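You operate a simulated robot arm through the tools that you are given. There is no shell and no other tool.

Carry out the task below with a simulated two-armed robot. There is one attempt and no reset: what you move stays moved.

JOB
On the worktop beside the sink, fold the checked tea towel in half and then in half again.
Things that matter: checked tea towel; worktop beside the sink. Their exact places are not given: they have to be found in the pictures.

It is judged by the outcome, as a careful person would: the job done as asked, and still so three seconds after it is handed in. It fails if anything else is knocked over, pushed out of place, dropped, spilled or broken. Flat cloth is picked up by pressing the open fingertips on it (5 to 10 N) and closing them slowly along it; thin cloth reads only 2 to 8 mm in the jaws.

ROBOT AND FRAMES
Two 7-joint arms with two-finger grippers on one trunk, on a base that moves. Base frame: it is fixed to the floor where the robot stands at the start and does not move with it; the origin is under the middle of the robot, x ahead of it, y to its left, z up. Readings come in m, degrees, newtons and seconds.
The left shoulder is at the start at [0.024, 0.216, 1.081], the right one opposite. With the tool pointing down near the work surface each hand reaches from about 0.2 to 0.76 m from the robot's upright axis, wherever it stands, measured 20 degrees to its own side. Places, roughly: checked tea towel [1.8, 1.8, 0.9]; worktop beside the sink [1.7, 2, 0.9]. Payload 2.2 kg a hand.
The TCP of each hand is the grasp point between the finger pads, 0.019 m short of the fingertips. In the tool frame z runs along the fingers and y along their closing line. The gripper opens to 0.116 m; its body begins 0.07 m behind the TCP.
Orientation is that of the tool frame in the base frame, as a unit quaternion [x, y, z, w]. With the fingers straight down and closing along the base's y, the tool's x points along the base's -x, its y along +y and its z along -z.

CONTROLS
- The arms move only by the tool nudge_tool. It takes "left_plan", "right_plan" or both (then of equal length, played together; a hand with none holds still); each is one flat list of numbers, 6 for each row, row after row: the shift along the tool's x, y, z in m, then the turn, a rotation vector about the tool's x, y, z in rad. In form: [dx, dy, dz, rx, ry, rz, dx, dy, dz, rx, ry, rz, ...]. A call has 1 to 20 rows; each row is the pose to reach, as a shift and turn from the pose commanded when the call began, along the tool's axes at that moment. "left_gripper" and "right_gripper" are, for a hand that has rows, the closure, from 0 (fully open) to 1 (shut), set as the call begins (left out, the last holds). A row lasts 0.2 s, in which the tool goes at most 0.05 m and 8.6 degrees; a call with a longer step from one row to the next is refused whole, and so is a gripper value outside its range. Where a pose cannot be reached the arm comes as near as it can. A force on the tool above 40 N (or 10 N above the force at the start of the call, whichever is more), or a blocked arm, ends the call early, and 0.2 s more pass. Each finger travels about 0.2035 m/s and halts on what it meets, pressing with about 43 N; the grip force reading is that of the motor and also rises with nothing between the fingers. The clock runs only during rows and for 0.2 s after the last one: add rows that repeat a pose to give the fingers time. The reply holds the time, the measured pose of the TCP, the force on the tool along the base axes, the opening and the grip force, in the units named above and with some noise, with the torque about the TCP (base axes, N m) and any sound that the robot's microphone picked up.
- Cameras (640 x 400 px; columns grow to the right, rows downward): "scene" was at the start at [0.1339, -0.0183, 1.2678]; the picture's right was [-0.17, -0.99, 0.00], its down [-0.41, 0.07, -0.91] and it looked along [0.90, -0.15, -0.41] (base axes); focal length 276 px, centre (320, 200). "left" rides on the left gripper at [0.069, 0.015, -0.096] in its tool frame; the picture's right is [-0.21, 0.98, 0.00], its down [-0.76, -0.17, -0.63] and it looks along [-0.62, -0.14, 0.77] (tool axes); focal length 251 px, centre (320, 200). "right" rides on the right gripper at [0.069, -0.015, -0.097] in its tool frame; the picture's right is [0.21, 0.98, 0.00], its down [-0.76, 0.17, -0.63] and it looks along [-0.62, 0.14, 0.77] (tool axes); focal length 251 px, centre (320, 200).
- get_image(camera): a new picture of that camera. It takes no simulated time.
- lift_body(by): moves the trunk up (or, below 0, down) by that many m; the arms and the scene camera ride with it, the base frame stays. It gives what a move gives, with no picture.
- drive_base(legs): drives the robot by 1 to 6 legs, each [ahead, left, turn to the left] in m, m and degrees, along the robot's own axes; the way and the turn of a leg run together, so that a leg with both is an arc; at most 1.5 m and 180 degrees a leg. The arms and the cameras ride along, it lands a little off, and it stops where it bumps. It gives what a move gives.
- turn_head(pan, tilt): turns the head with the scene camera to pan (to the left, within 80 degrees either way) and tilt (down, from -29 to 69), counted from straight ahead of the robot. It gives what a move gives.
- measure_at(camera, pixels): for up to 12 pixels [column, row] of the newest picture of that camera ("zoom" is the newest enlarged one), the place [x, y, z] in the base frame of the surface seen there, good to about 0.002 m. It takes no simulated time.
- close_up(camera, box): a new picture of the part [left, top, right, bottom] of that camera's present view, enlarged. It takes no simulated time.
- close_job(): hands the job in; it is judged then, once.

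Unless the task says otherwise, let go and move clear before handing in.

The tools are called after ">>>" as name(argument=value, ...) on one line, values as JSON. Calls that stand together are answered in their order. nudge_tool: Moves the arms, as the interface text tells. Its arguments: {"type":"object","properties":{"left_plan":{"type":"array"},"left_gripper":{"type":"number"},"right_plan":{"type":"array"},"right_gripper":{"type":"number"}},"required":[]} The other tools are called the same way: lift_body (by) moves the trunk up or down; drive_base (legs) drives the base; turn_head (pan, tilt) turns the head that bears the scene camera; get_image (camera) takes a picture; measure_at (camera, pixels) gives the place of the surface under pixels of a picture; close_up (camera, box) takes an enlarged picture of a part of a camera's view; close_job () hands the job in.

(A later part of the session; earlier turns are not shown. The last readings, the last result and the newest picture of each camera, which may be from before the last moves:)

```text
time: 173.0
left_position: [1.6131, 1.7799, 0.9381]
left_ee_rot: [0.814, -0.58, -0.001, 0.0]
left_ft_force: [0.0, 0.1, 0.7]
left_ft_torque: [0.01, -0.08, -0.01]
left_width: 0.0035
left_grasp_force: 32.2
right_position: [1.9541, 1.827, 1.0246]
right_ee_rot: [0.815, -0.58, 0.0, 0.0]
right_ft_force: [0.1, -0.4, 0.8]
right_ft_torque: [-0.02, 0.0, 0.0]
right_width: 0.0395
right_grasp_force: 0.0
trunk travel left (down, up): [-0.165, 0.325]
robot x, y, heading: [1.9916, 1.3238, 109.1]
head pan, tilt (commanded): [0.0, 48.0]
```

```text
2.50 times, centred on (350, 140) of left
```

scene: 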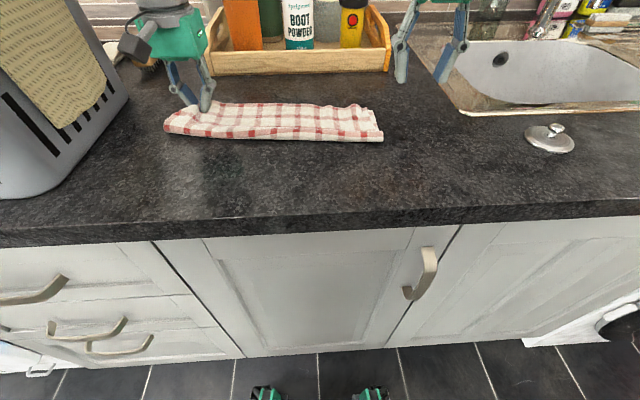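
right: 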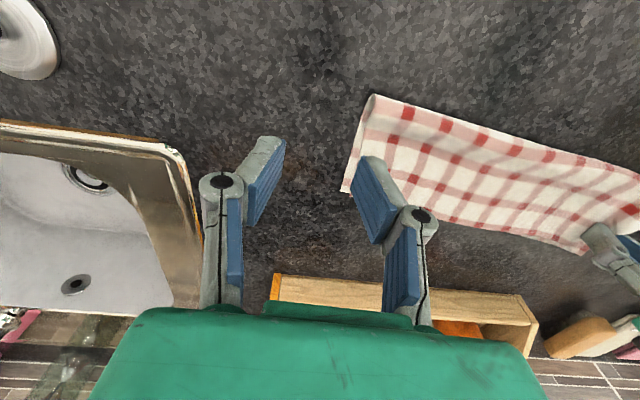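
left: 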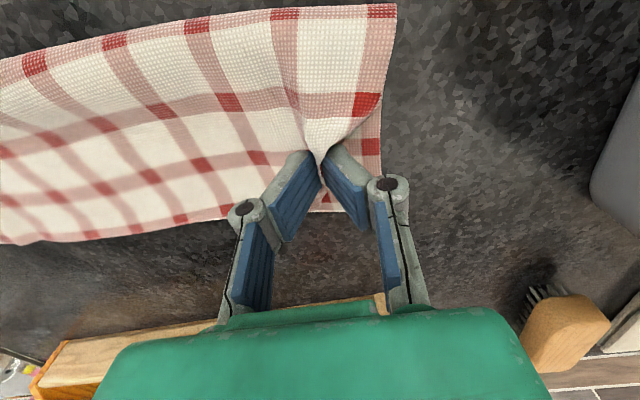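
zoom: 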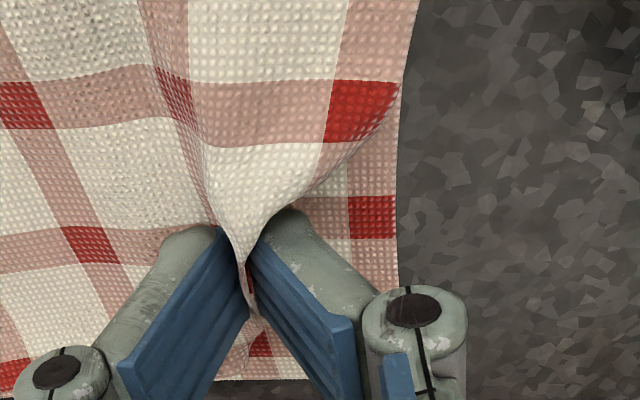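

The grip and the bottom layer's corner kept the same offset, so the jaws hold both layers. I lower, open slowly, lift away and look closely at the corner.

>>> nudge_tool(left_plan=[0, 0, 0.002, 0, 0, 0, 0, 0, 0.004, 0, 0, 0, 0, 0, 0.004, 0, 0, 0])

>>> nudge_tool(left_plan=[0, 0, 0, 0, 0, 0, 0, 0, 0, 0, 0, 0], left_gripper=0.9)

>>> nudge_tool(left_plan=[0, 0, 0, 0, 0, 0, 0, 0, 0, 0, 0, 0], left_gripper=0.8)

>>> nudge_tool(left_plan=[0, 0, 0, 0, 0, 0, 0, 0, 0, 0, 0, 0], left_gripper=0.7)

>>> nudge_tool(left_plan=[0, 0, -0.01, 0, 0, 0, 0, 0, -0.025, 0, 0, 0, 0, 0, -0.04, 0, 0, 0, 0.02, 0.01, -0.055, 0, 0, 0, 0.045, 0.02, -0.07, 0, 0, 0, 0.07, 0.025, -0.08, 0, 0, 0, 0.07, 0.025, -0.08, 0, 0, 0])

>>> get_image(camera="left")

>>> close_up(camera="scene", box=[150, 80, 310, 180])

```text
time: 173.8
left_position: [1.6122, 1.7816, 0.9344]
left_ee_rot: [0.814, -0.581, 0.0, 0.001]
left_ft_force: [0.6, -0.2, -0.2]
left_ft_torque: [0.01, 0.0, 0.0]
left_width: 0.0032
left_grasp_force: 32.3
right_position: [1.9544, 1.8259, 1.0242]
right_ee_rot: [0.814, -0.58, 0.001, 0.0]
right_ft_force: [-0.8, 0.2, 0.4]
right_ft_torque: [0.01, 0.01, -0.03]
right_width: 0.0394
right_grasp_force: 0.0
trunk travel left (down, up): [-0.165, 0.325]
robot x, y, heading: [1.9896, 1.3233, 109.2]
head pan, tilt (commanded): [0.0, 48.0]
```

```text
time: 174.4
left_position: [1.6133, 1.7797, 0.9347]
left_ee_rot: [0.814, -0.581, 0.0, 0.0]
left_ft_force: [-0.1, 0.1, 0.9]
left_ft_torque: [-0.03, -0.01, 0.04]
left_width: 0.0118
left_grasp_force: 0.3
right_position: [1.9551, 1.8268, 1.023]
right_ee_rot: [0.814, -0.58, 0.0, -0.001]
right_ft_force: [-0.3, -0.5, -0.4]
right_ft_torque: [-0.01, 0.04, 0.02]
right_width: 0.0397
right_grasp_force: 0.0
trunk travel left (down, up): [-0.165, 0.325]
robot x, y, heading: [1.9881, 1.3239, 109.5]
head pan, tilt (commanded): [0.0, 48.0]
```

```text
time: 175.0
left_position: [1.6135, 1.7807, 0.9353]
left_ee_rot: [0.814, -0.581, 0.001, 0.0]
left_ft_force: [0.1, 0.0, 0.4]
left_ft_torque: [0.0, -0.01, 0.0]
left_width: 0.0233
left_grasp_force: 0.1
right_position: [1.956, 1.8275, 1.0243]
right_ee_rot: [0.814, -0.58, 0.0, 0.0]
right_ft_force: [0.0, -0.6, 0.2]
right_ft_torque: [0.0, -0.03, 0.0]
right_width: 0.0393
right_grasp_force: 0.1
trunk travel left (down, up): [-0.165, 0.325]
robot x, y, heading: [1.9919, 1.3198, 109.1]
head pan, tilt (commanded): [0.0, 48.0]
```

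```text
time: 175.6
left_position: [1.614, 1.7801, 0.9348]
left_ee_rot: [0.815, -0.58, 0.0, 0.0]
left_ft_force: [-0.5, -0.2, 0.2]
left_ft_torque: [0.02, -0.01, -0.02]
left_width: 0.0348
left_grasp_force: 0.1
right_position: [1.9546, 1.8277, 1.0231]
right_ee_rot: [0.814, -0.581, 0.001, -0.001]
right_ft_force: [0.1, 0.3, 0.5]
right_ft_torque: [0.0, -0.01, 0.0]
right_width: 0.0394
right_grasp_force: 0.1
trunk travel left (down, up): [-0.165, 0.325]
robot x, y, heading: [1.986, 1.3242, 108.8]
head pan, tilt (commanded): [0.0, 48.0]
```

```text
time: 177.2
left_position: [1.6137, 1.7082, 1.0167]
left_ee_rot: [0.814, -0.581, 0.001, 0.0]
left_ft_force: [0.7, -0.4, 0.3]
left_ft_torque: [-0.01, -0.04, 0.01]
left_width: 0.0347
left_grasp_force: 0.1
right_position: [1.9546, 1.8271, 1.0223]
right_ee_rot: [0.815, -0.58, 0.001, 0.0]
right_ft_force: [0.0, -0.2, -0.6]
right_ft_torque: [0.0, -0.01, 0.02]
right_width: 0.0398
right_grasp_force: 0.1
trunk travel left (down, up): [-0.165, 0.325]
robot x, y, heading: [1.9893, 1.3236, 109.4]
head pan, tilt (commanded): [0.0, 48.0]
```

```text
taken
```

left: 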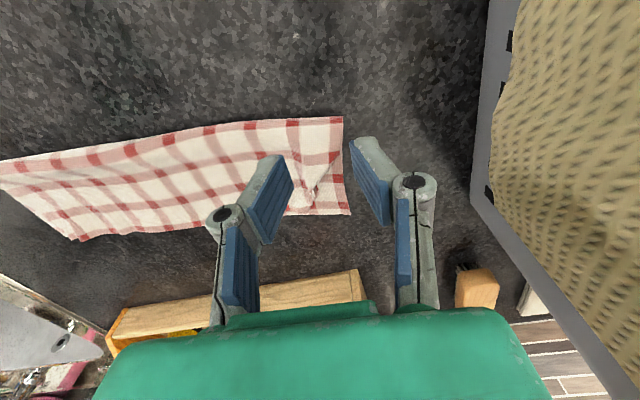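

```text
4.00 times, centred on (230, 130) of scene
```

zoom: 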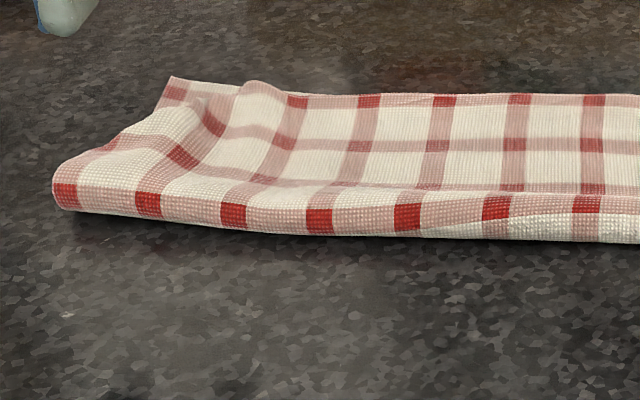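

The hand is clear. I take a close-up of the left corner from the left camera.

>>> close_up(camera="left", box=[270, 100, 370, 230])

>>> measure_at(camera="left", pixels=[[341, 119], [348, 213], [340, 150], [335, 160], [318, 185], [310, 190], [300, 205], [295, 213], [325, 200], [300, 160], [285, 215], [310, 170]])

```text
3.08 times, centred on (320, 165) of left
```

zoom: 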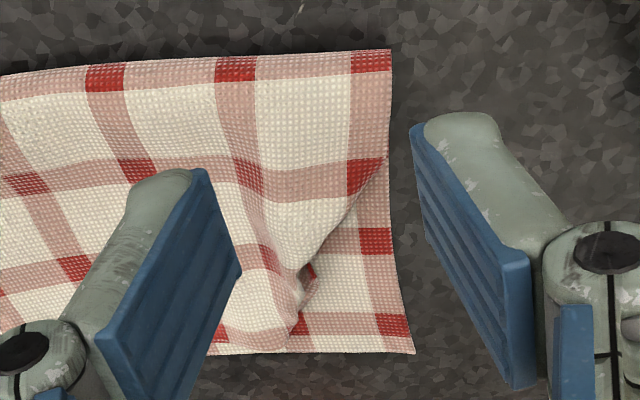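

```text
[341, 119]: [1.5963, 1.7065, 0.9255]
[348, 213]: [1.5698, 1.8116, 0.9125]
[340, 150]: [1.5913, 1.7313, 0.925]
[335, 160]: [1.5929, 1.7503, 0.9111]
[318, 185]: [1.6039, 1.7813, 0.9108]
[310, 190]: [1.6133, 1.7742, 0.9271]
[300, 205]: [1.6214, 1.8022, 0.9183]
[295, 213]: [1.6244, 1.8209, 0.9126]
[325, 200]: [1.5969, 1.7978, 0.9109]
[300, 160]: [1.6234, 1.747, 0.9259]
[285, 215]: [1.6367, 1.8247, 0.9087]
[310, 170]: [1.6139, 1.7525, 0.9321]
```

The top layer's left corner, a triangle of about 4.6 × 6.5 cm, is tucked underneath along a crease from (1.591, 1.731) to (1.613, 1.775). I turn the left hand 46° so its fingers close across that crease, and hover above it.

>>> nudge_tool(left_plan=[-0.007, -0.001, 0.005, 0, 0, 0.134, -0.014, -0.002, 0.01, 0, 0, 0.268, -0.022, -0.003, 0.018, 0, 0, 0.402, -0.029, -0.004, 0.026, 0, 0, 0.536, -0.036, -0.006, 0.034, 0, 0, 0.67, -0.043, -0.0066, 0.044, 0, 0, 0.8, -0.043, -0.0066, 0.044, 0, 0, 0.8])

>>> get_image(camera="left")

>>> close_up(camera="scene", box=[150, 60, 310, 160])

```text
time: 178.8
left_position: [1.603, 1.7498, 0.9714]
left_ee_rot: [-0.522, 0.853, 0.001, 0.001]
left_ft_force: [0.3, 0.9, 0.4]
left_ft_torque: [0.01, -0.02, 0.03]
left_width: 0.0345
left_grasp_force: 0.1
right_position: [1.9563, 1.8258, 1.0227]
right_ee_rot: [0.814, -0.581, 0.001, -0.001]
right_ft_force: [0.3, -0.9, -0.5]
right_ft_torque: [0.0, -0.01, 0.02]
right_width: 0.0392
right_grasp_force: 0.1
trunk travel left (down, up): [-0.165, 0.325]
robot x, y, heading: [1.9871, 1.3201, 109.1]
head pan, tilt (commanded): [0.0, 48.0]
```

```text
taken
```

left: 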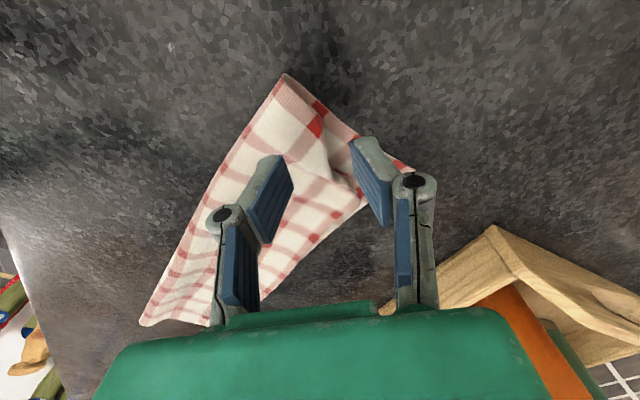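

```text
4.00 times, centred on (230, 110) of scene
```

zoom: 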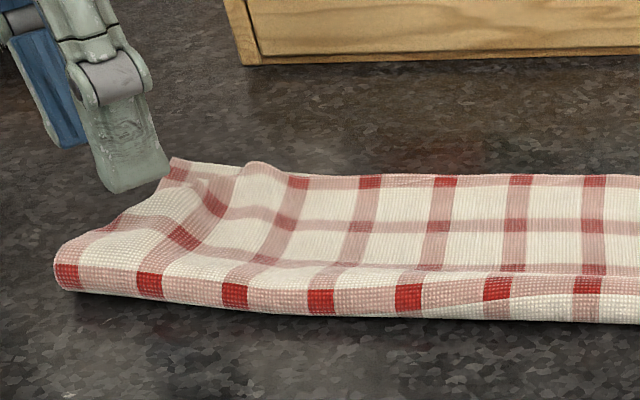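

The fingers now close across the crease; I take a close-up to see where the crease lies between them.

>>> close_up(camera="left", box=[240, 60, 430, 220])

>>> measure_at(camera="left", pixels=[[326, 135], [333, 160], [318, 125], [340, 150], [345, 180], [320, 150], [310, 135], [330, 145], [360, 200], [288, 78]])

```text
2.50 times, centred on (335, 140) of left
```

zoom: 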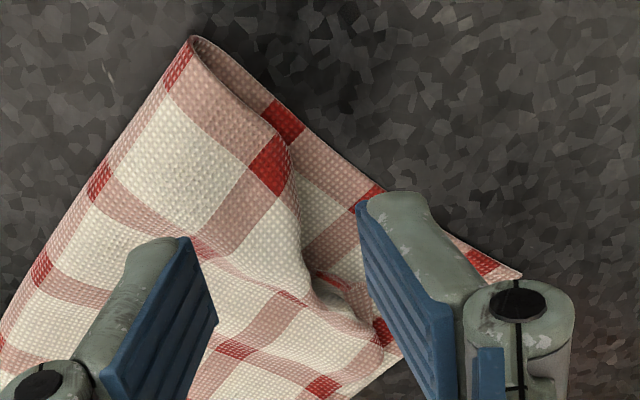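

```text
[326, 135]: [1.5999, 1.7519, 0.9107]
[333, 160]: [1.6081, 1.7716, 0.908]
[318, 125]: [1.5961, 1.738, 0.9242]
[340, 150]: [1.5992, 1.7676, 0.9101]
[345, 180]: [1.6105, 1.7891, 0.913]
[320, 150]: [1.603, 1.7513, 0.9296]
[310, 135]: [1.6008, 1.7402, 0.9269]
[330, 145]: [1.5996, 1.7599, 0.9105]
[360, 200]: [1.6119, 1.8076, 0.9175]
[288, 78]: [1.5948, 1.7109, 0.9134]
```

In this view the top layer's left edge runs from the fold corner (192,40) via (290,150) to about (320,290): it is not tucked much, just pulled inward about 5 cm at the back, with only its very tip turned under. I measure the edge near the back to grip only the top layer there.

>>> measure_at(camera="left", pixels=[[327, 155], [328, 165], [330, 172], [333, 176], [338, 174], [343, 176], [335, 182], [345, 190], [355, 197], [325, 180], [318, 160], [340, 200]])

>>> close_up(camera="left", box=[300, 120, 380, 220])

```text
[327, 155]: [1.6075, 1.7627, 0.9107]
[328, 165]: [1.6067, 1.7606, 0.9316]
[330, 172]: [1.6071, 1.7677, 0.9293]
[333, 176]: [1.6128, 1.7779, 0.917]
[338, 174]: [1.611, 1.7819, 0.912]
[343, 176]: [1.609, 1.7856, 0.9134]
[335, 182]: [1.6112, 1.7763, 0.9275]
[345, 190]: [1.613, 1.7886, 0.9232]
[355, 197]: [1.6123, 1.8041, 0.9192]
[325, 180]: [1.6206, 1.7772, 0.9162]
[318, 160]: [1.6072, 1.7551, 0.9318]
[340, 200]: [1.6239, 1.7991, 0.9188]
```

```text
4.00 times, centred on (340, 170) of left
```

zoom: 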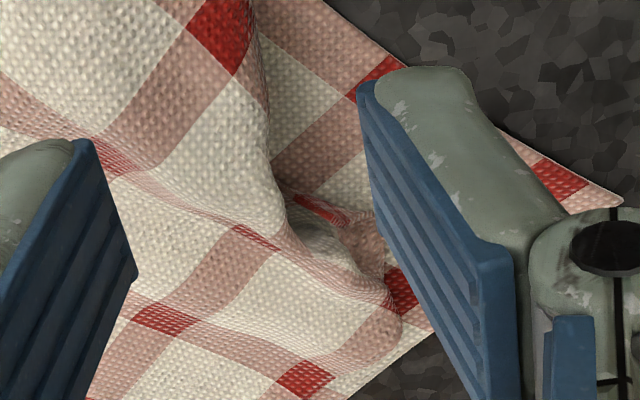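

The crease at (1.611, 1.776) stands about 1.5 cm high with a small turned-under flap beneath. I place the fingers across it, tips 7 mm above the worktop so that only the top layer is caught, and close.

>>> nudge_tool(left_plan=[-0.01, 0.001, 0, 0, 0, 0, -0.02, 0.002, 0, 0, 0, 0, -0.0299, 0.0035, 0.005, 0, 0, 0, -0.0299, 0.0035, 0.015, 0, 0, 0, -0.0299, 0.0035, 0.025, 0, 0, 0, -0.0299, 0.0035, 0.032, 0, 0, 0, -0.0299, 0.0035, 0.032, 0, 0, 0])

>>> nudge_tool(left_plan=[0, 0, 0, 0, 0, 0, 0, 0, 0, 0, 0, 0], left_gripper=0.82)

>>> nudge_tool(left_plan=[0, 0, 0, 0, 0, 0, 0, 0, 0, 0, 0, 0], left_gripper=0.92)

>>> nudge_tool(left_plan=[0, 0, 0, 0, 0, 0, 0, 0, 0, 0, 0, 0, 0, 0, 0, 0, 0, 0], left_gripper=1.0)

>>> get_image(camera="left")

>>> close_up(camera="scene", box=[150, 60, 310, 160])

```text
time: 180.4
left_position: [1.6144, 1.7776, 0.9415]
left_ee_rot: [-0.523, 0.852, 0.0, 0.0]
left_ft_force: [-0.1, 0.3, 0.4]
left_ft_torque: [-0.01, 0.01, -0.02]
left_width: 0.0348
left_grasp_force: 0.0
right_position: [1.9547, 1.8267, 1.0236]
right_ee_rot: [0.814, -0.58, 0.001, -0.001]
right_ft_force: [0.4, -0.8, -0.1]
right_ft_torque: [0.01, 0.01, 0.01]
right_width: 0.0393
right_grasp_force: 0.0
trunk travel left (down, up): [-0.165, 0.325]
robot x, y, heading: [1.9891, 1.3245, 109.2]
head pan, tilt (commanded): [0.0, 48.0]
```

```text
time: 181.0
left_position: [1.6141, 1.7769, 0.9407]
left_ee_rot: [-0.523, 0.852, 0.0, 0.0]
left_ft_force: [-0.8, 0.4, -0.6]
left_ft_torque: [-0.02, -0.01, 0.02]
left_width: 0.0208
left_grasp_force: 0.1
right_position: [1.9544, 1.826, 1.0235]
right_ee_rot: [0.814, -0.581, 0.0, -0.001]
right_ft_force: [0.0, -0.3, -0.6]
right_ft_torque: [-0.03, 0.02, 0.0]
right_width: 0.0394
right_grasp_force: 0.1
trunk travel left (down, up): [-0.165, 0.325]
robot x, y, heading: [1.9895, 1.321, 109.1]
head pan, tilt (commanded): [0.0, 48.0]
```

```text
time: 181.6
left_position: [1.6137, 1.7767, 0.9408]
left_ee_rot: [-0.523, 0.852, 0.0, 0.0]
left_ft_force: [0.5, -0.1, -0.5]
left_ft_torque: [-0.02, -0.01, -0.02]
left_width: 0.0095
left_grasp_force: 0.0
right_position: [1.9539, 1.8264, 1.025]
right_ee_rot: [0.815, -0.58, 0.0, -0.001]
right_ft_force: [0.6, 0.7, 0.5]
right_ft_torque: [-0.02, 0.0, 0.01]
right_width: 0.0394
right_grasp_force: 0.0
trunk travel left (down, up): [-0.165, 0.325]
robot x, y, heading: [1.9913, 1.3205, 109.4]
head pan, tilt (commanded): [0.0, 48.0]
```

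```text
time: 182.4
left_position: [1.6137, 1.7769, 0.9399]
left_ee_rot: [-0.523, 0.852, 0.0, 0.0]
left_ft_force: [-0.7, 0.2, -0.6]
left_ft_torque: [-0.01, 0.0, -0.01]
left_width: 0.0034
left_grasp_force: 32.0
right_position: [1.9543, 1.8264, 1.0243]
right_ee_rot: [0.815, -0.58, 0.0, -0.001]
right_ft_force: [0.3, -0.1, -0.3]
right_ft_torque: [0.03, -0.02, -0.04]
right_width: 0.0395
right_grasp_force: 0.1
trunk travel left (down, up): [-0.165, 0.325]
robot x, y, heading: [1.9878, 1.3205, 109.2]
head pan, tilt (commanded): [0.0, 48.0]
```

```text
taken
```

left: 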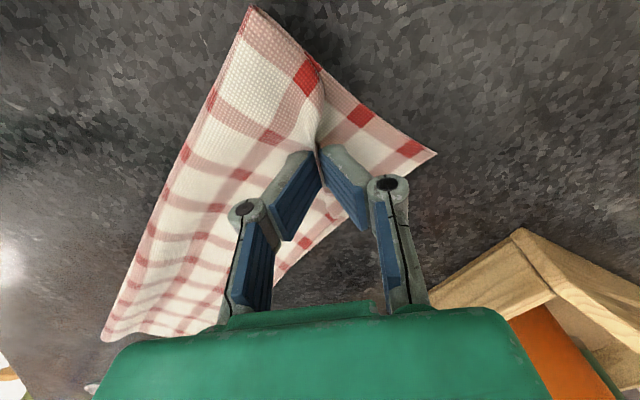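

```text
4.00 times, centred on (230, 110) of scene
```

zoom: 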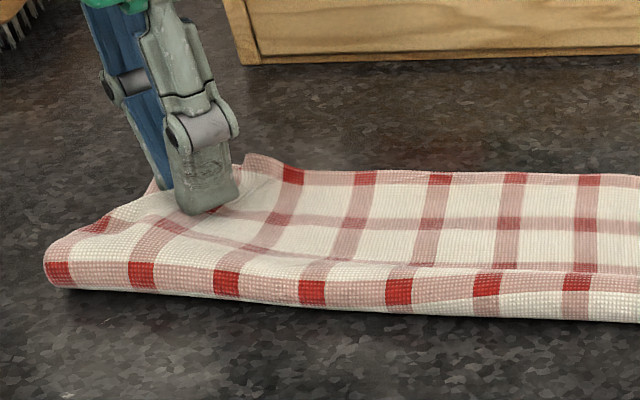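

The crease is gripped (3.4 mm). I lift 3 cm and check whether the bottom layer's corner, at (433,153) now, stays down.

>>> nudge_tool(left_plan=[0, 0, -0.01, 0, 0, 0, 0.003, 0, -0.02, 0, 0, 0, 0.006, 0, -0.03, 0, 0, 0, 0.006, 0, -0.03, 0, 0, 0])

>>> get_image(camera="left")

>>> close_up(camera="left", box=[220, 30, 460, 260])

```text
time: 183.4
left_position: [1.6116, 1.7702, 0.9693]
left_ee_rot: [-0.522, 0.853, 0.0, 0.001]
left_ft_force: [0.8, 0.3, -1.0]
left_ft_torque: [-0.03, -0.04, 0.02]
left_width: 0.0034
left_grasp_force: 32.5
right_position: [1.9549, 1.8263, 1.0246]
right_ee_rot: [0.815, -0.58, 0.0, -0.001]
right_ft_force: [-1.5, 0.0, -0.2]
right_ft_torque: [0.02, -0.01, 0.01]
right_width: 0.0394
right_grasp_force: 0.0
trunk travel left (down, up): [-0.165, 0.325]
robot x, y, heading: [1.9893, 1.3202, 109.1]
head pan, tilt (commanded): [0.0, 48.0]
```

```text
taken
```

left: 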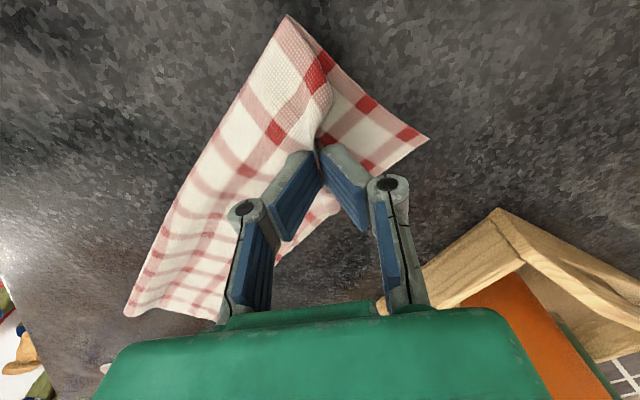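

```text
1.74 times, centred on (340, 145) of left
```

zoom: 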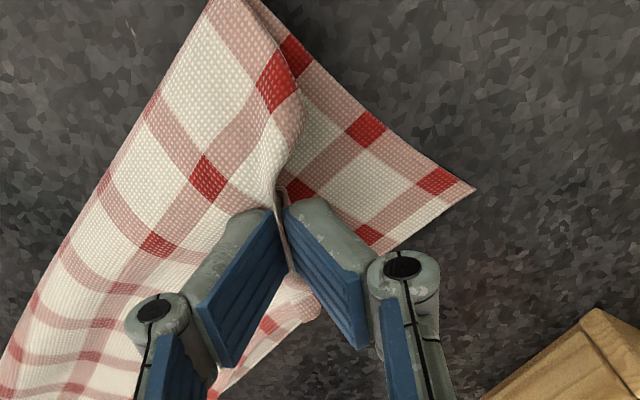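

The bottom layer's corner at (470,190) in the close-up stays flat, so only the top layer is held this time. I measure that corner and then carry the top corner over to it.

>>> measure_at(camera="left", pixels=[[427, 139], [400, 122], [365, 98], [380, 160], [340, 190], [335, 95], [345, 110]])

```text
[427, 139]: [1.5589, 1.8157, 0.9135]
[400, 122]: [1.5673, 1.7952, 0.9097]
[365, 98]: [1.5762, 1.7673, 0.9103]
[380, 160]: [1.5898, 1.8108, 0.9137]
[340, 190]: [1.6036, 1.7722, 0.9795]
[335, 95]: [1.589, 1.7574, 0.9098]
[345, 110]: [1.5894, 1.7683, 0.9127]
```

The bottom corner is at (1.559, 1.816). I carry the top corner there: up 2 cm, left past it, then down with a slight move back to the right.

>>> nudge_tool(left_plan=[-0.002, 0.01, -0.012, 0, 0, 0, -0.004, 0.022, -0.02, 0, 0, 0, -0.006, 0.036, -0.022, 0, 0, 0, -0.008, 0.05, -0.018, 0, 0, 0, -0.009, 0.056, -0.01, 0, 0, 0, -0.009, 0.054, 0, 0, 0, 0, -0.0085, 0.05, 0.01, 0, 0, 0, -0.008, 0.045, 0.02, 0, 0, 0, -0.008, 0.0412, 0.026, 0, 0, 0, -0.008, 0.0412, 0.026, 0, 0, 0])

>>> get_image(camera="left")

>>> close_up(camera="scene", box=[130, 60, 310, 170])

>>> close_up(camera="left", box=[220, 30, 460, 260])

```text
time: 185.6
left_position: [1.5765, 1.7994, 0.9445]
left_ee_rot: [-0.523, 0.852, 0.001, 0.0]
left_ft_force: [-0.9, 0.0, 0.4]
left_ft_torque: [0.0, 0.02, 0.03]
left_width: 0.0033
left_grasp_force: 32.4
right_position: [1.9561, 1.8264, 1.0241]
right_ee_rot: [0.814, -0.581, 0.001, -0.001]
right_ft_force: [1.3, 0.5, -0.2]
right_ft_torque: [0.03, 0.01, -0.02]
right_width: 0.0393
right_grasp_force: 0.1
trunk travel left (down, up): [-0.165, 0.325]
robot x, y, heading: [1.9908, 1.3209, 109.5]
head pan, tilt (commanded): [0.0, 48.0]
```

```text
taken
```

left: 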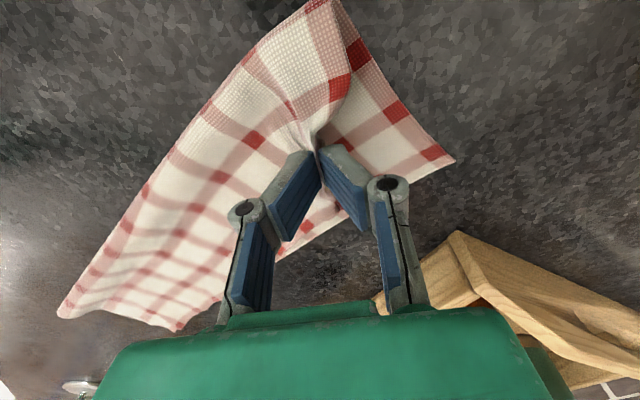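

```text
3.56 times, centred on (220, 115) of scene
```

zoom: 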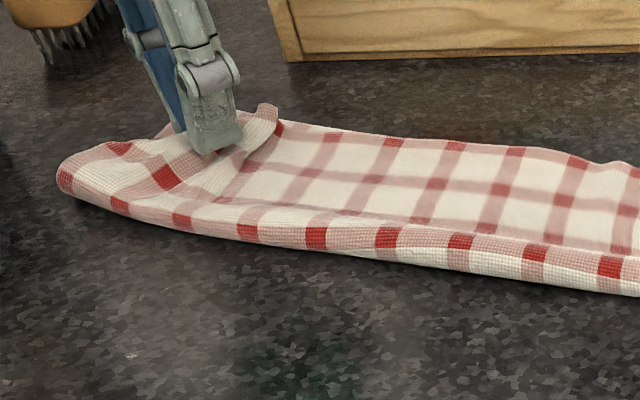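

```text
1.74 times, centred on (340, 145) of left
```

zoom: 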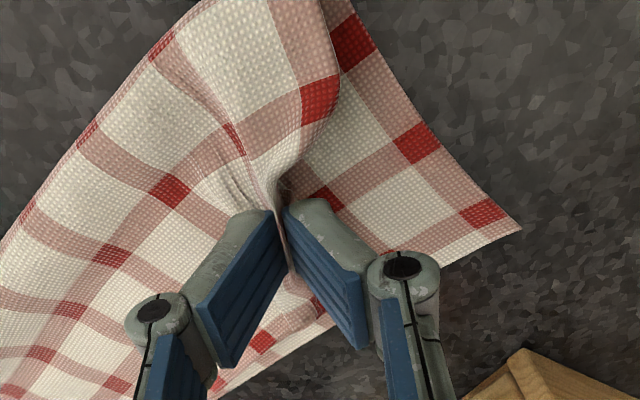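

The lower layer was dragged along again because the top's side edge is short and pulled on the fold corner. I measure where everything is now.

>>> measure_at(camera="left", pixels=[[454, 159], [393, 113], [345, 5], [340, 60], [335, 100], [375, 140], [345, 145], [180, 325], [310, 228]])

>>> get_image(camera="scene")

>>> get_image(camera="right")

```text
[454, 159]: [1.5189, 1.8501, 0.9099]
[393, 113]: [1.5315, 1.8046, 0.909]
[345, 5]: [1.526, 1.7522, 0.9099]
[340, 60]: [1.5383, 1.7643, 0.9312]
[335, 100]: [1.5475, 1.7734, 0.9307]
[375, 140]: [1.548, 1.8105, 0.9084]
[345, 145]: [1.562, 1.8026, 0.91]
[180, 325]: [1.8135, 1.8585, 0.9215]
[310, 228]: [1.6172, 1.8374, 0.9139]
```

```text
taken
```

scene: 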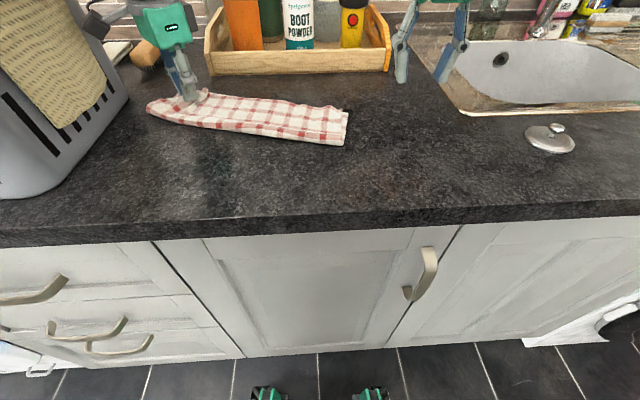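

```text
taken
```

right: 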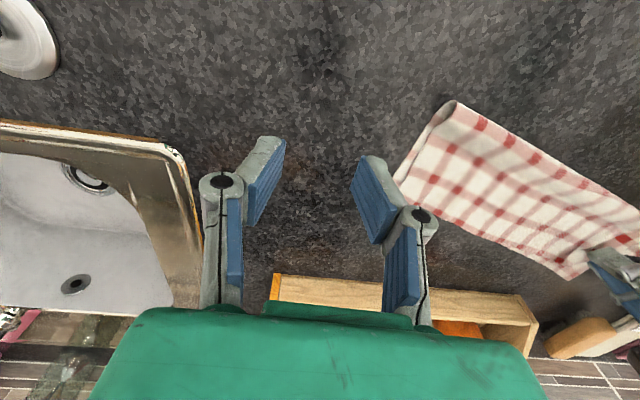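

The jaws hold the wrinkle itself, so pulling just shifts the whole towel. Better to press down here and open the fingers wide: that drags the crease outward toward the bottom corner at (1.519, 1.850), just as the other gathers were spread. I lower to a light press first.

>>> nudge_tool(left_plan=[0, 0, 0.005, 0, 0, 0, 0, 0, 0.01, 0, 0, 0, 0, 0, 0.012, 0, 0, 0, 0, 0, 0.012, 0, 0, 0])

>>> nudge_tool(left_plan=[0, 0, 0.0015, 0, 0, 0, 0, 0, 0.0015, 0, 0, 0])

```text
time: 186.6
left_position: [1.5786, 1.7978, 0.932]
left_ee_rot: [-0.524, 0.852, 0.0, 0.0]
left_ft_force: [1.0, 0.3, 3.8]
left_ft_torque: [-0.01, -0.01, -0.01]
left_width: 0.0036
left_grasp_force: 32.4
right_position: [1.9553, 1.8264, 1.0232]
right_ee_rot: [0.814, -0.58, 0.001, -0.001]
right_ft_force: [-0.2, -0.5, -1.0]
right_ft_torque: [0.0, -0.04, 0.02]
right_width: 0.0394
right_grasp_force: 0.1
trunk travel left (down, up): [-0.165, 0.325]
robot x, y, heading: [1.992, 1.3229, 108.9]
head pan, tilt (commanded): [0.0, 48.0]
```

```text
time: 187.2
left_position: [1.5791, 1.7974, 0.9318]
left_ee_rot: [-0.524, 0.852, 0.001, 0.001]
left_ft_force: [-0.3, 1.0, 7.5]
left_ft_torque: [0.02, 0.0, 0.03]
left_width: 0.0032
left_grasp_force: 32.4
right_position: [1.9542, 1.8269, 1.0239]
right_ee_rot: [0.815, -0.58, -0.001, 0.0]
right_ft_force: [0.2, -0.4, 0.1]
right_ft_torque: [0.01, 0.02, 0.0]
right_width: 0.0395
right_grasp_force: 0.0
trunk travel left (down, up): [-0.165, 0.325]
robot x, y, heading: [1.9891, 1.3205, 108.8]
head pan, tilt (commanded): [0.0, 48.0]
```

The press is 7.5 N. I open the fingers gradually to about 7 cm, keeping the press.

>>> nudge_tool(left_plan=[0, 0, 0, 0, 0, 0, 0, 0, 0, 0, 0, 0], left_gripper=0.9)

>>> nudge_tool(left_plan=[0, 0, 0, 0, 0, 0, 0, 0, 0, 0, 0, 0], left_gripper=0.8)

>>> nudge_tool(left_plan=[0, 0, 0, 0, 0, 0, 0, 0, 0, 0, 0, 0], left_gripper=0.7)

>>> nudge_tool(left_plan=[0, 0, 0, 0, 0, 0, 0, 0, 0, 0, 0, 0], left_gripper=0.6)

>>> nudge_tool(left_plan=[0, 0, 0, 0, 0, 0, 0, 0, 0, 0, 0, 0], left_gripper=0.5)

>>> nudge_tool(left_plan=[0, 0, 0, 0, 0, 0, 0, 0, 0, 0, 0, 0], left_gripper=0.4)

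>>> get_image(camera="left")

```text
time: 187.8
left_position: [1.5773, 1.7963, 0.9319]
left_ee_rot: [-0.523, 0.852, 0.001, 0.001]
left_ft_force: [0.5, 1.4, 5.0]
left_ft_torque: [0.04, -0.06, 0.0]
left_width: 0.012
left_grasp_force: 0.0
right_position: [1.9549, 1.8275, 1.0238]
right_ee_rot: [0.815, -0.58, 0.0, 0.0]
right_ft_force: [0.3, -0.3, 0.3]
right_ft_torque: [-0.04, -0.03, -0.02]
right_width: 0.0394
right_grasp_force: 0.0
trunk travel left (down, up): [-0.165, 0.325]
robot x, y, heading: [1.989, 1.3227, 109.2]
head pan, tilt (commanded): [0.0, 48.0]
```

```text
time: 188.4
left_position: [1.5792, 1.7969, 0.9304]
left_ee_rot: [-0.523, 0.852, 0.0, 0.0]
left_ft_force: [-0.3, -0.6, 5.0]
left_ft_torque: [0.01, -0.06, -0.03]
left_width: 0.0241
left_grasp_force: 0.2
right_position: [1.9547, 1.8264, 1.0235]
right_ee_rot: [0.815, -0.579, 0.0, -0.001]
right_ft_force: [0.8, 0.2, 0.2]
right_ft_torque: [0.0, 0.04, 0.02]
right_width: 0.0395
right_grasp_force: 0.1
trunk travel left (down, up): [-0.165, 0.325]
robot x, y, heading: [1.9894, 1.3257, 108.9]
head pan, tilt (commanded): [0.0, 48.0]
```

```text
time: 189.0
left_position: [1.5773, 1.7967, 0.9309]
left_ee_rot: [-0.523, 0.852, 0.0, 0.001]
left_ft_force: [0.2, 0.6, 7.4]
left_ft_torque: [0.01, -0.04, 0.03]
left_width: 0.0307
left_grasp_force: 0.0
right_position: [1.955, 1.826, 1.0231]
right_ee_rot: [0.815, -0.58, 0.001, -0.001]
right_ft_force: [-0.3, 0.3, -0.5]
right_ft_torque: [0.05, 0.0, 0.05]
right_width: 0.0393
right_grasp_force: 0.2
trunk travel left (down, up): [-0.165, 0.325]
robot x, y, heading: [1.9906, 1.3223, 109.3]
head pan, tilt (commanded): [0.0, 48.0]
```

```text
time: 189.6
left_position: [1.5778, 1.7977, 0.9313]
left_ee_rot: [-0.523, 0.852, 0.0, 0.0]
left_ft_force: [-0.7, 0.9, 4.9]
left_ft_torque: [0.02, -0.03, 0.03]
left_width: 0.0469
left_grasp_force: 0.0
right_position: [1.9549, 1.827, 1.0237]
right_ee_rot: [0.815, -0.58, 0.0, -0.001]
right_ft_force: [0.2, -0.3, -1.2]
right_ft_torque: [-0.03, 0.03, 0.01]
right_width: 0.0394
right_grasp_force: 0.1
trunk travel left (down, up): [-0.165, 0.325]
robot x, y, heading: [1.9904, 1.3219, 109.0]
head pan, tilt (commanded): [0.0, 48.0]
```

```text
time: 190.2
left_position: [1.5779, 1.7963, 0.9314]
left_ee_rot: [-0.523, 0.852, 0.0, 0.0]
left_ft_force: [0.1, 0.8, 3.4]
left_ft_torque: [-0.01, -0.03, 0.01]
left_width: 0.0588
left_grasp_force: 0.0
right_position: [1.9549, 1.8267, 1.0233]
right_ee_rot: [0.815, -0.58, 0.001, 0.0]
right_ft_force: [0.3, -1.1, 0.2]
right_ft_torque: [-0.01, -0.01, 0.01]
right_width: 0.0396
right_grasp_force: 0.1
trunk travel left (down, up): [-0.165, 0.325]
robot x, y, heading: [1.9907, 1.3186, 109.0]
head pan, tilt (commanded): [0.0, 48.0]
```

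```text
time: 190.8
left_position: [1.5775, 1.7971, 0.9302]
left_ee_rot: [-0.524, 0.852, 0.0, 0.0]
left_ft_force: [0.9, -0.7, 1.4]
left_ft_torque: [-0.04, -0.07, 0.01]
left_width: 0.0698
left_grasp_force: 0.1
right_position: [1.9538, 1.8259, 1.0248]
right_ee_rot: [0.815, -0.58, 0.001, -0.001]
right_ft_force: [0.8, -0.6, -0.6]
right_ft_torque: [-0.02, 0.0, 0.0]
right_width: 0.0392
right_grasp_force: 0.1
trunk travel left (down, up): [-0.165, 0.325]
robot x, y, heading: [1.9899, 1.3238, 109.3]
head pan, tilt (commanded): [0.0, 48.0]
```

```text
taken
```

left: 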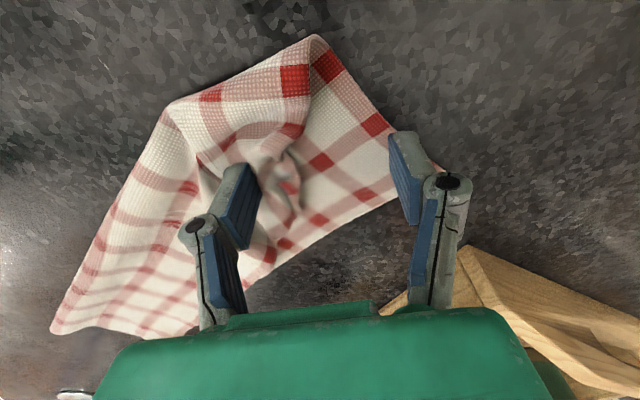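

Spreading moved the wrong side: the right finger drew the crease to the right instead. I lift the hand off carefully and take stock.

>>> nudge_tool(left_plan=[0, 0, -0.01, 0, 0, 0, 0, 0, -0.025, 0, 0, 0, 0, 0, -0.04, 0, 0, 0, 0, 0, -0.055, 0, 0, -0.134, 0.01, -0.02, -0.07, 0, 0, -0.268, 0.02, -0.04, -0.08, 0, 0, -0.402, 0.03, -0.06, -0.085, 0, 0, -0.536, 0.04, -0.08, -0.09, 0, 0, -0.67, 0.05, -0.09, -0.09, 0, 0, -0.8])

>>> get_image(camera="left")

>>> get_image(camera="scene")

>>> close_up(camera="scene", box=[130, 70, 370, 170])

```text
time: 192.8
left_position: [1.6343, 1.7122, 1.0227]
left_ee_rot: [0.815, -0.58, 0.0, 0.0]
left_ft_force: [0.5, 0.1, -1.2]
left_ft_torque: [-0.02, 0.0, 0.01]
left_width: 0.0696
left_grasp_force: 0.2
right_position: [1.9543, 1.8268, 1.0238]
right_ee_rot: [0.815, -0.58, 0.0, 0.0]
right_ft_force: [-0.2, 0.5, 0.6]
right_ft_torque: [0.01, -0.02, 0.02]
right_width: 0.0393
right_grasp_force: 0.1
trunk travel left (down, up): [-0.165, 0.325]
robot x, y, heading: [1.9902, 1.3193, 109.3]
head pan, tilt (commanded): [0.0, 48.0]
```

```text
taken
```

left: 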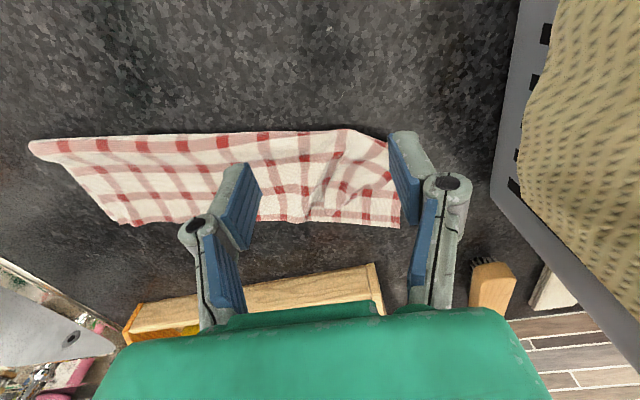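

```text
taken
```

scene: 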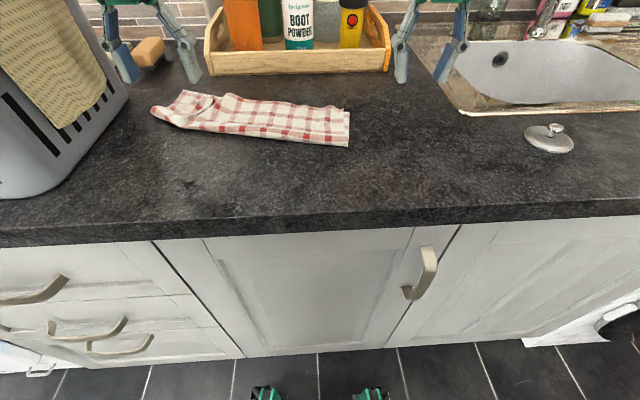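

```text
2.67 times, centred on (250, 120) of scene
```

zoom: 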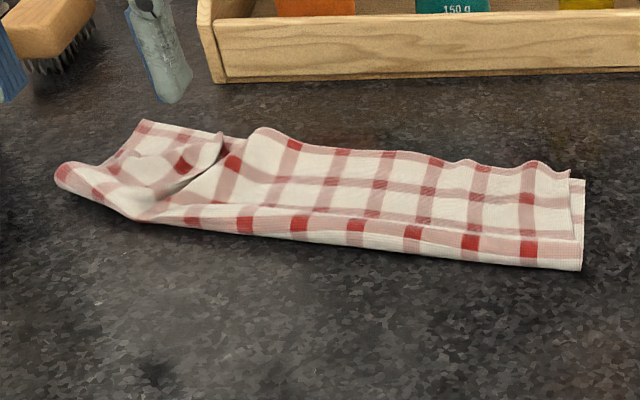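

The left third is now a loose pleat: the right two thirds lie well. I take a close-up from the left camera to understand the pleat.

>>> close_up(camera="left", box=[250, 115, 420, 240])

>>> measure_at(camera="left", pixels=[[385, 137], [398, 225], [345, 131], [310, 215], [330, 190], [355, 160], [375, 180], [365, 150], [350, 200], [300, 175], [320, 160], [390, 180]])

```text
3.20 times, centred on (335, 178) of left
```

zoom: 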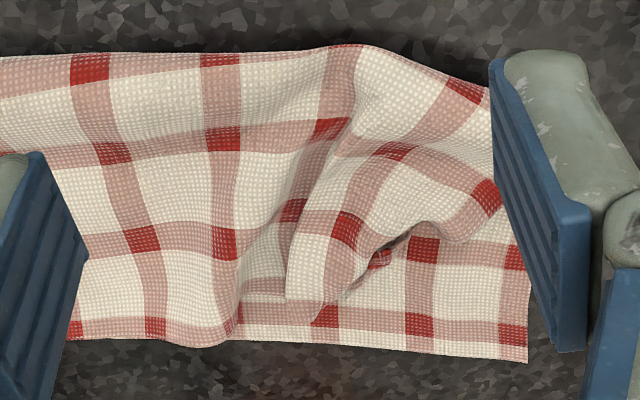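

```text
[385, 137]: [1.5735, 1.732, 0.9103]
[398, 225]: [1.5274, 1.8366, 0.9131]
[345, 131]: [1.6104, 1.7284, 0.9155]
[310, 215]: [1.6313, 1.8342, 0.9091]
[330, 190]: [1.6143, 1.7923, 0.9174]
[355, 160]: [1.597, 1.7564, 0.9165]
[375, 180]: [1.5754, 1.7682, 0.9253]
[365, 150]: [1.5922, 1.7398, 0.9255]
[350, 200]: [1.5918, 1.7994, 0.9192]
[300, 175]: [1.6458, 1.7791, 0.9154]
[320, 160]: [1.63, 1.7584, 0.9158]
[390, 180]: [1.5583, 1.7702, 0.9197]
```

The top layer's back-left corner has been drawn about 5 cm to the right and its tip is hidden under the arch at (400,240) of the close-up. I will peel only this left part of the top layer back toward me, re-grip its true corner on bare worktop, and lay it again; first I hover over the arched edge with the hand turned.

>>> nudge_tool(left_plan=[-0.013, 0.006, 0.005, 0, 0, 0.134, -0.026, 0.013, 0.012, 0, 0, 0.268, -0.039, 0.02, 0.02, 0, 0, 0.402, -0.052, 0.026, 0.03, 0, 0, 0.536, -0.065, 0.033, 0.045, 0, 0, 0.67, -0.0777, 0.0392, 0.06, 0, 0, 0.8, -0.0777, 0.0392, 0.06, 0, 0, 0.8], left_gripper=0.66)

>>> get_image(camera="left")

>>> close_up(camera="left", box=[230, 40, 430, 220])

>>> measure_at(camera="zoom", pixels=[[320, 200], [340, 220], [300, 180], [360, 240], [330, 180], [350, 200], [310, 240], [280, 200], [380, 270], [300, 130]])

```text
time: 194.4
left_position: [1.572, 1.7732, 0.9594]
left_ee_rot: [-0.523, 0.853, 0.001, 0.001]
left_ft_force: [-0.5, -1.4, -0.7]
left_ft_torque: [-0.02, 0.04, 0.0]
left_width: 0.0394
left_grasp_force: 0.0
right_position: [1.9545, 1.8247, 1.0239]
right_ee_rot: [0.815, -0.58, 0.001, 0.0]
right_ft_force: [0.3, 0.4, 0.4]
right_ft_torque: [0.02, -0.03, 0.0]
right_width: 0.0394
right_grasp_force: 0.0
trunk travel left (down, up): [-0.165, 0.325]
robot x, y, heading: [1.9882, 1.3244, 109.2]
head pan, tilt (commanded): [0.0, 48.0]
```

```text
taken
```

left: 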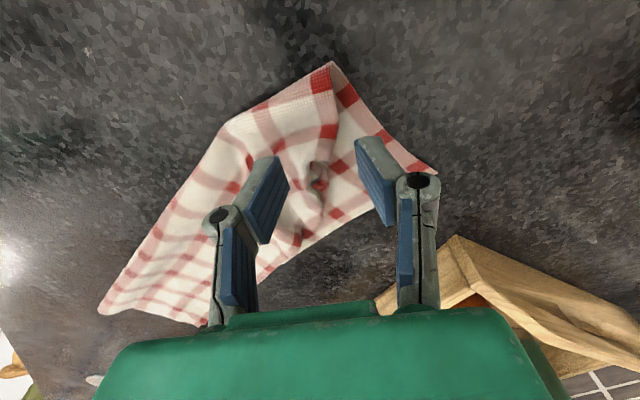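

```text
2.22 times, centred on (330, 130) of left
```

zoom: 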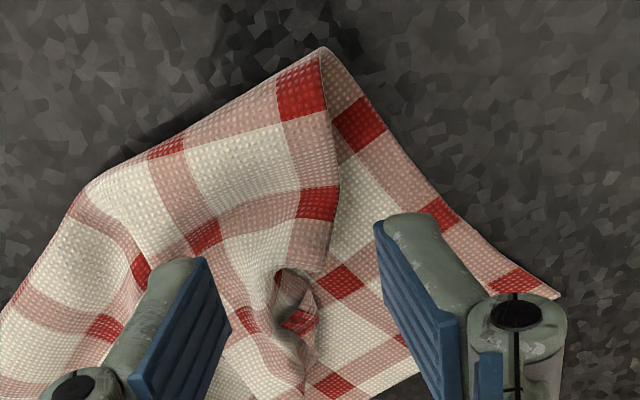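

```text
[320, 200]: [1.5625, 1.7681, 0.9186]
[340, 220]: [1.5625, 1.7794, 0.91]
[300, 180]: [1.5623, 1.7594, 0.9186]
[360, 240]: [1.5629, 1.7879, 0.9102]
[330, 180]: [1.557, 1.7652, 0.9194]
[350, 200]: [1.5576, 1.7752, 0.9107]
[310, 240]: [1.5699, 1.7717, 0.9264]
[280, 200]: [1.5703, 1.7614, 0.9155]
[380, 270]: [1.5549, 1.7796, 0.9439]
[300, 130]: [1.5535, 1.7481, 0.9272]
```

This view is clear: the top's side edge runs from the fold corner (322,48) to (325,270), and its corner is curled into a little roll at (295,310). Gripping that roll catches the true corner; I measure it.

>>> measure_at(camera="zoom", pixels=[[300, 310], [290, 285], [305, 340], [275, 310], [318, 290], [330, 320], [300, 365], [260, 290], [322, 255], [345, 330], [310, 320], [290, 340]])

>>> close_up(camera="left", box=[285, 130, 365, 220])

```text
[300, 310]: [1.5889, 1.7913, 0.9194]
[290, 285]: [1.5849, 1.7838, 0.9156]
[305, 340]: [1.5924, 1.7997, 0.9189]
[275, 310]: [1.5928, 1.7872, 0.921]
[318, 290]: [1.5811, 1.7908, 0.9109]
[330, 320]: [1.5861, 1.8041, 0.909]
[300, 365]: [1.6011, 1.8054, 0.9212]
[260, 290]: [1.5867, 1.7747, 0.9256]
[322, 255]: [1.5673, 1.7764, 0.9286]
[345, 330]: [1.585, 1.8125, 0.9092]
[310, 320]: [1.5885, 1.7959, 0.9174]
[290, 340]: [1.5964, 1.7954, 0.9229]
```

```text
4.44 times, centred on (325, 175) of left
```

zoom: 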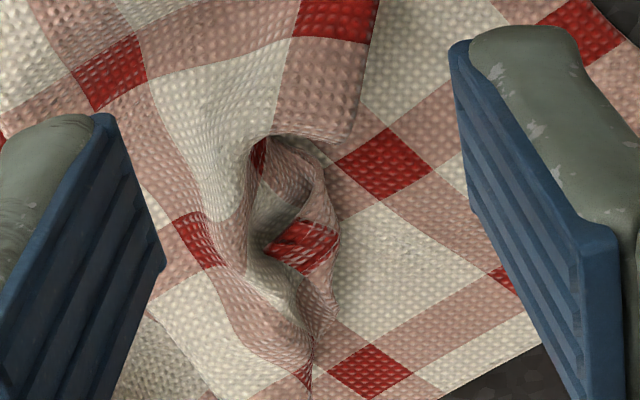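

The close-up shows the corner piece lying inward on the bottom layer, with its red corner square at (300,245) and the tip near (305,385). I will anchor the main part with the right hand and slide this corner piece outward with the left fingertips; first I measure the towel's outline for both.

>>> measure_at(camera="left", pixels=[[332, 66], [436, 172], [422, 165], [385, 128], [320, 185], [321, 205], [200, 322], [102, 310], [230, 125]])

>>> measure_at(camera="scene", pixels=[[346, 143], [349, 112], [250, 132], [250, 112], [250, 98], [300, 120], [220, 115], [180, 95], [155, 112], [280, 105]])

```text
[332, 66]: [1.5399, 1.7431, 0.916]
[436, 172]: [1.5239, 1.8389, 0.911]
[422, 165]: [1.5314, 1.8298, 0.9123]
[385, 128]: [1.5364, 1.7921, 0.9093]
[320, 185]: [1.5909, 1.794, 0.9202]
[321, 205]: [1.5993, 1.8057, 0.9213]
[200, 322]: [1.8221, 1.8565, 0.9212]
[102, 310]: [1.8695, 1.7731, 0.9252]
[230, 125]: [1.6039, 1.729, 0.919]
```

```text
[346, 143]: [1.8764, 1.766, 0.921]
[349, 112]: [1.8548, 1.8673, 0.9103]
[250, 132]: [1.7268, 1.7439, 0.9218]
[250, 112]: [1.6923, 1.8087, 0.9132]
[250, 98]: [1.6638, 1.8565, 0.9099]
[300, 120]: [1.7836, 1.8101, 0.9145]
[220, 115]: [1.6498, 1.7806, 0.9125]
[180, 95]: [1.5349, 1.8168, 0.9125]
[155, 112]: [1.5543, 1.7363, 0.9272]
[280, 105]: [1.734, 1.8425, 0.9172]
```

The towel is now turned to about 5°, with its left fold corner at (1.540, 1.743) and the bottom corner at (1.524, 1.839). I close the right hand and bring it over the middle at (1.75, 1.80) as an anchor.

>>> nudge_tool(right_plan=[-0.0057, 0.0251, 0, 0, 0, 0, -0.0115, 0.0501, 0, 0, 0, 0, -0.0172, 0.0752, 0, 0, 0, 0, -0.023, 0.1003, 0, 0, 0, 0, -0.0287, 0.1253, 0.01, 0, 0, 0, -0.0344, 0.1504, 0.02, 0, 0, 0, -0.0402, 0.1754, 0.035, 0, 0, 0, -0.0459, 0.2005, 0.05, 0, 0, 0, -0.0459, 0.2005, 0.07, 0, 0, 0, -0.0459, 0.2005, 0.082, 0, 0, 0, -0.0459, 0.2005, 0.082, 0, 0, 0], right_gripper=1.0)

>>> get_image(camera="scene")

```text
time: 197.0
left_position: [1.5753, 1.7697, 0.9625]
left_ee_rot: [-0.523, 0.852, 0.002, 0.0]
left_ft_force: [0.0, -0.4, 0.3]
left_ft_torque: [-0.01, 0.0, -0.04]
left_width: 0.0392
left_grasp_force: 0.0
right_position: [1.772, 1.8285, 0.9653]
right_ee_rot: [0.797, -0.604, -0.019, 0.025]
right_ft_force: [-0.2, -0.4, -0.2]
right_ft_torque: [0.0, 0.0, 0.0]
right_width: 0.0
right_grasp_force: 28.4
trunk travel left (down, up): [-0.165, 0.325]
robot x, y, heading: [1.9921, 1.3216, 109.2]
head pan, tilt (commanded): [0.0, 48.0]
stopped in row 11 (right hand): the arm was blocked; the commanded pose is now the measured one
```

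```text
taken
```

scene: 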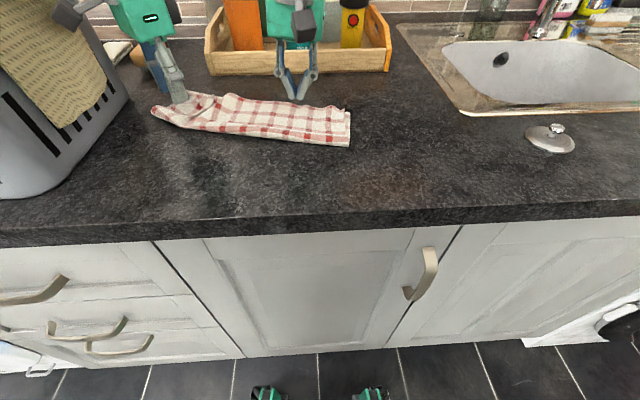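

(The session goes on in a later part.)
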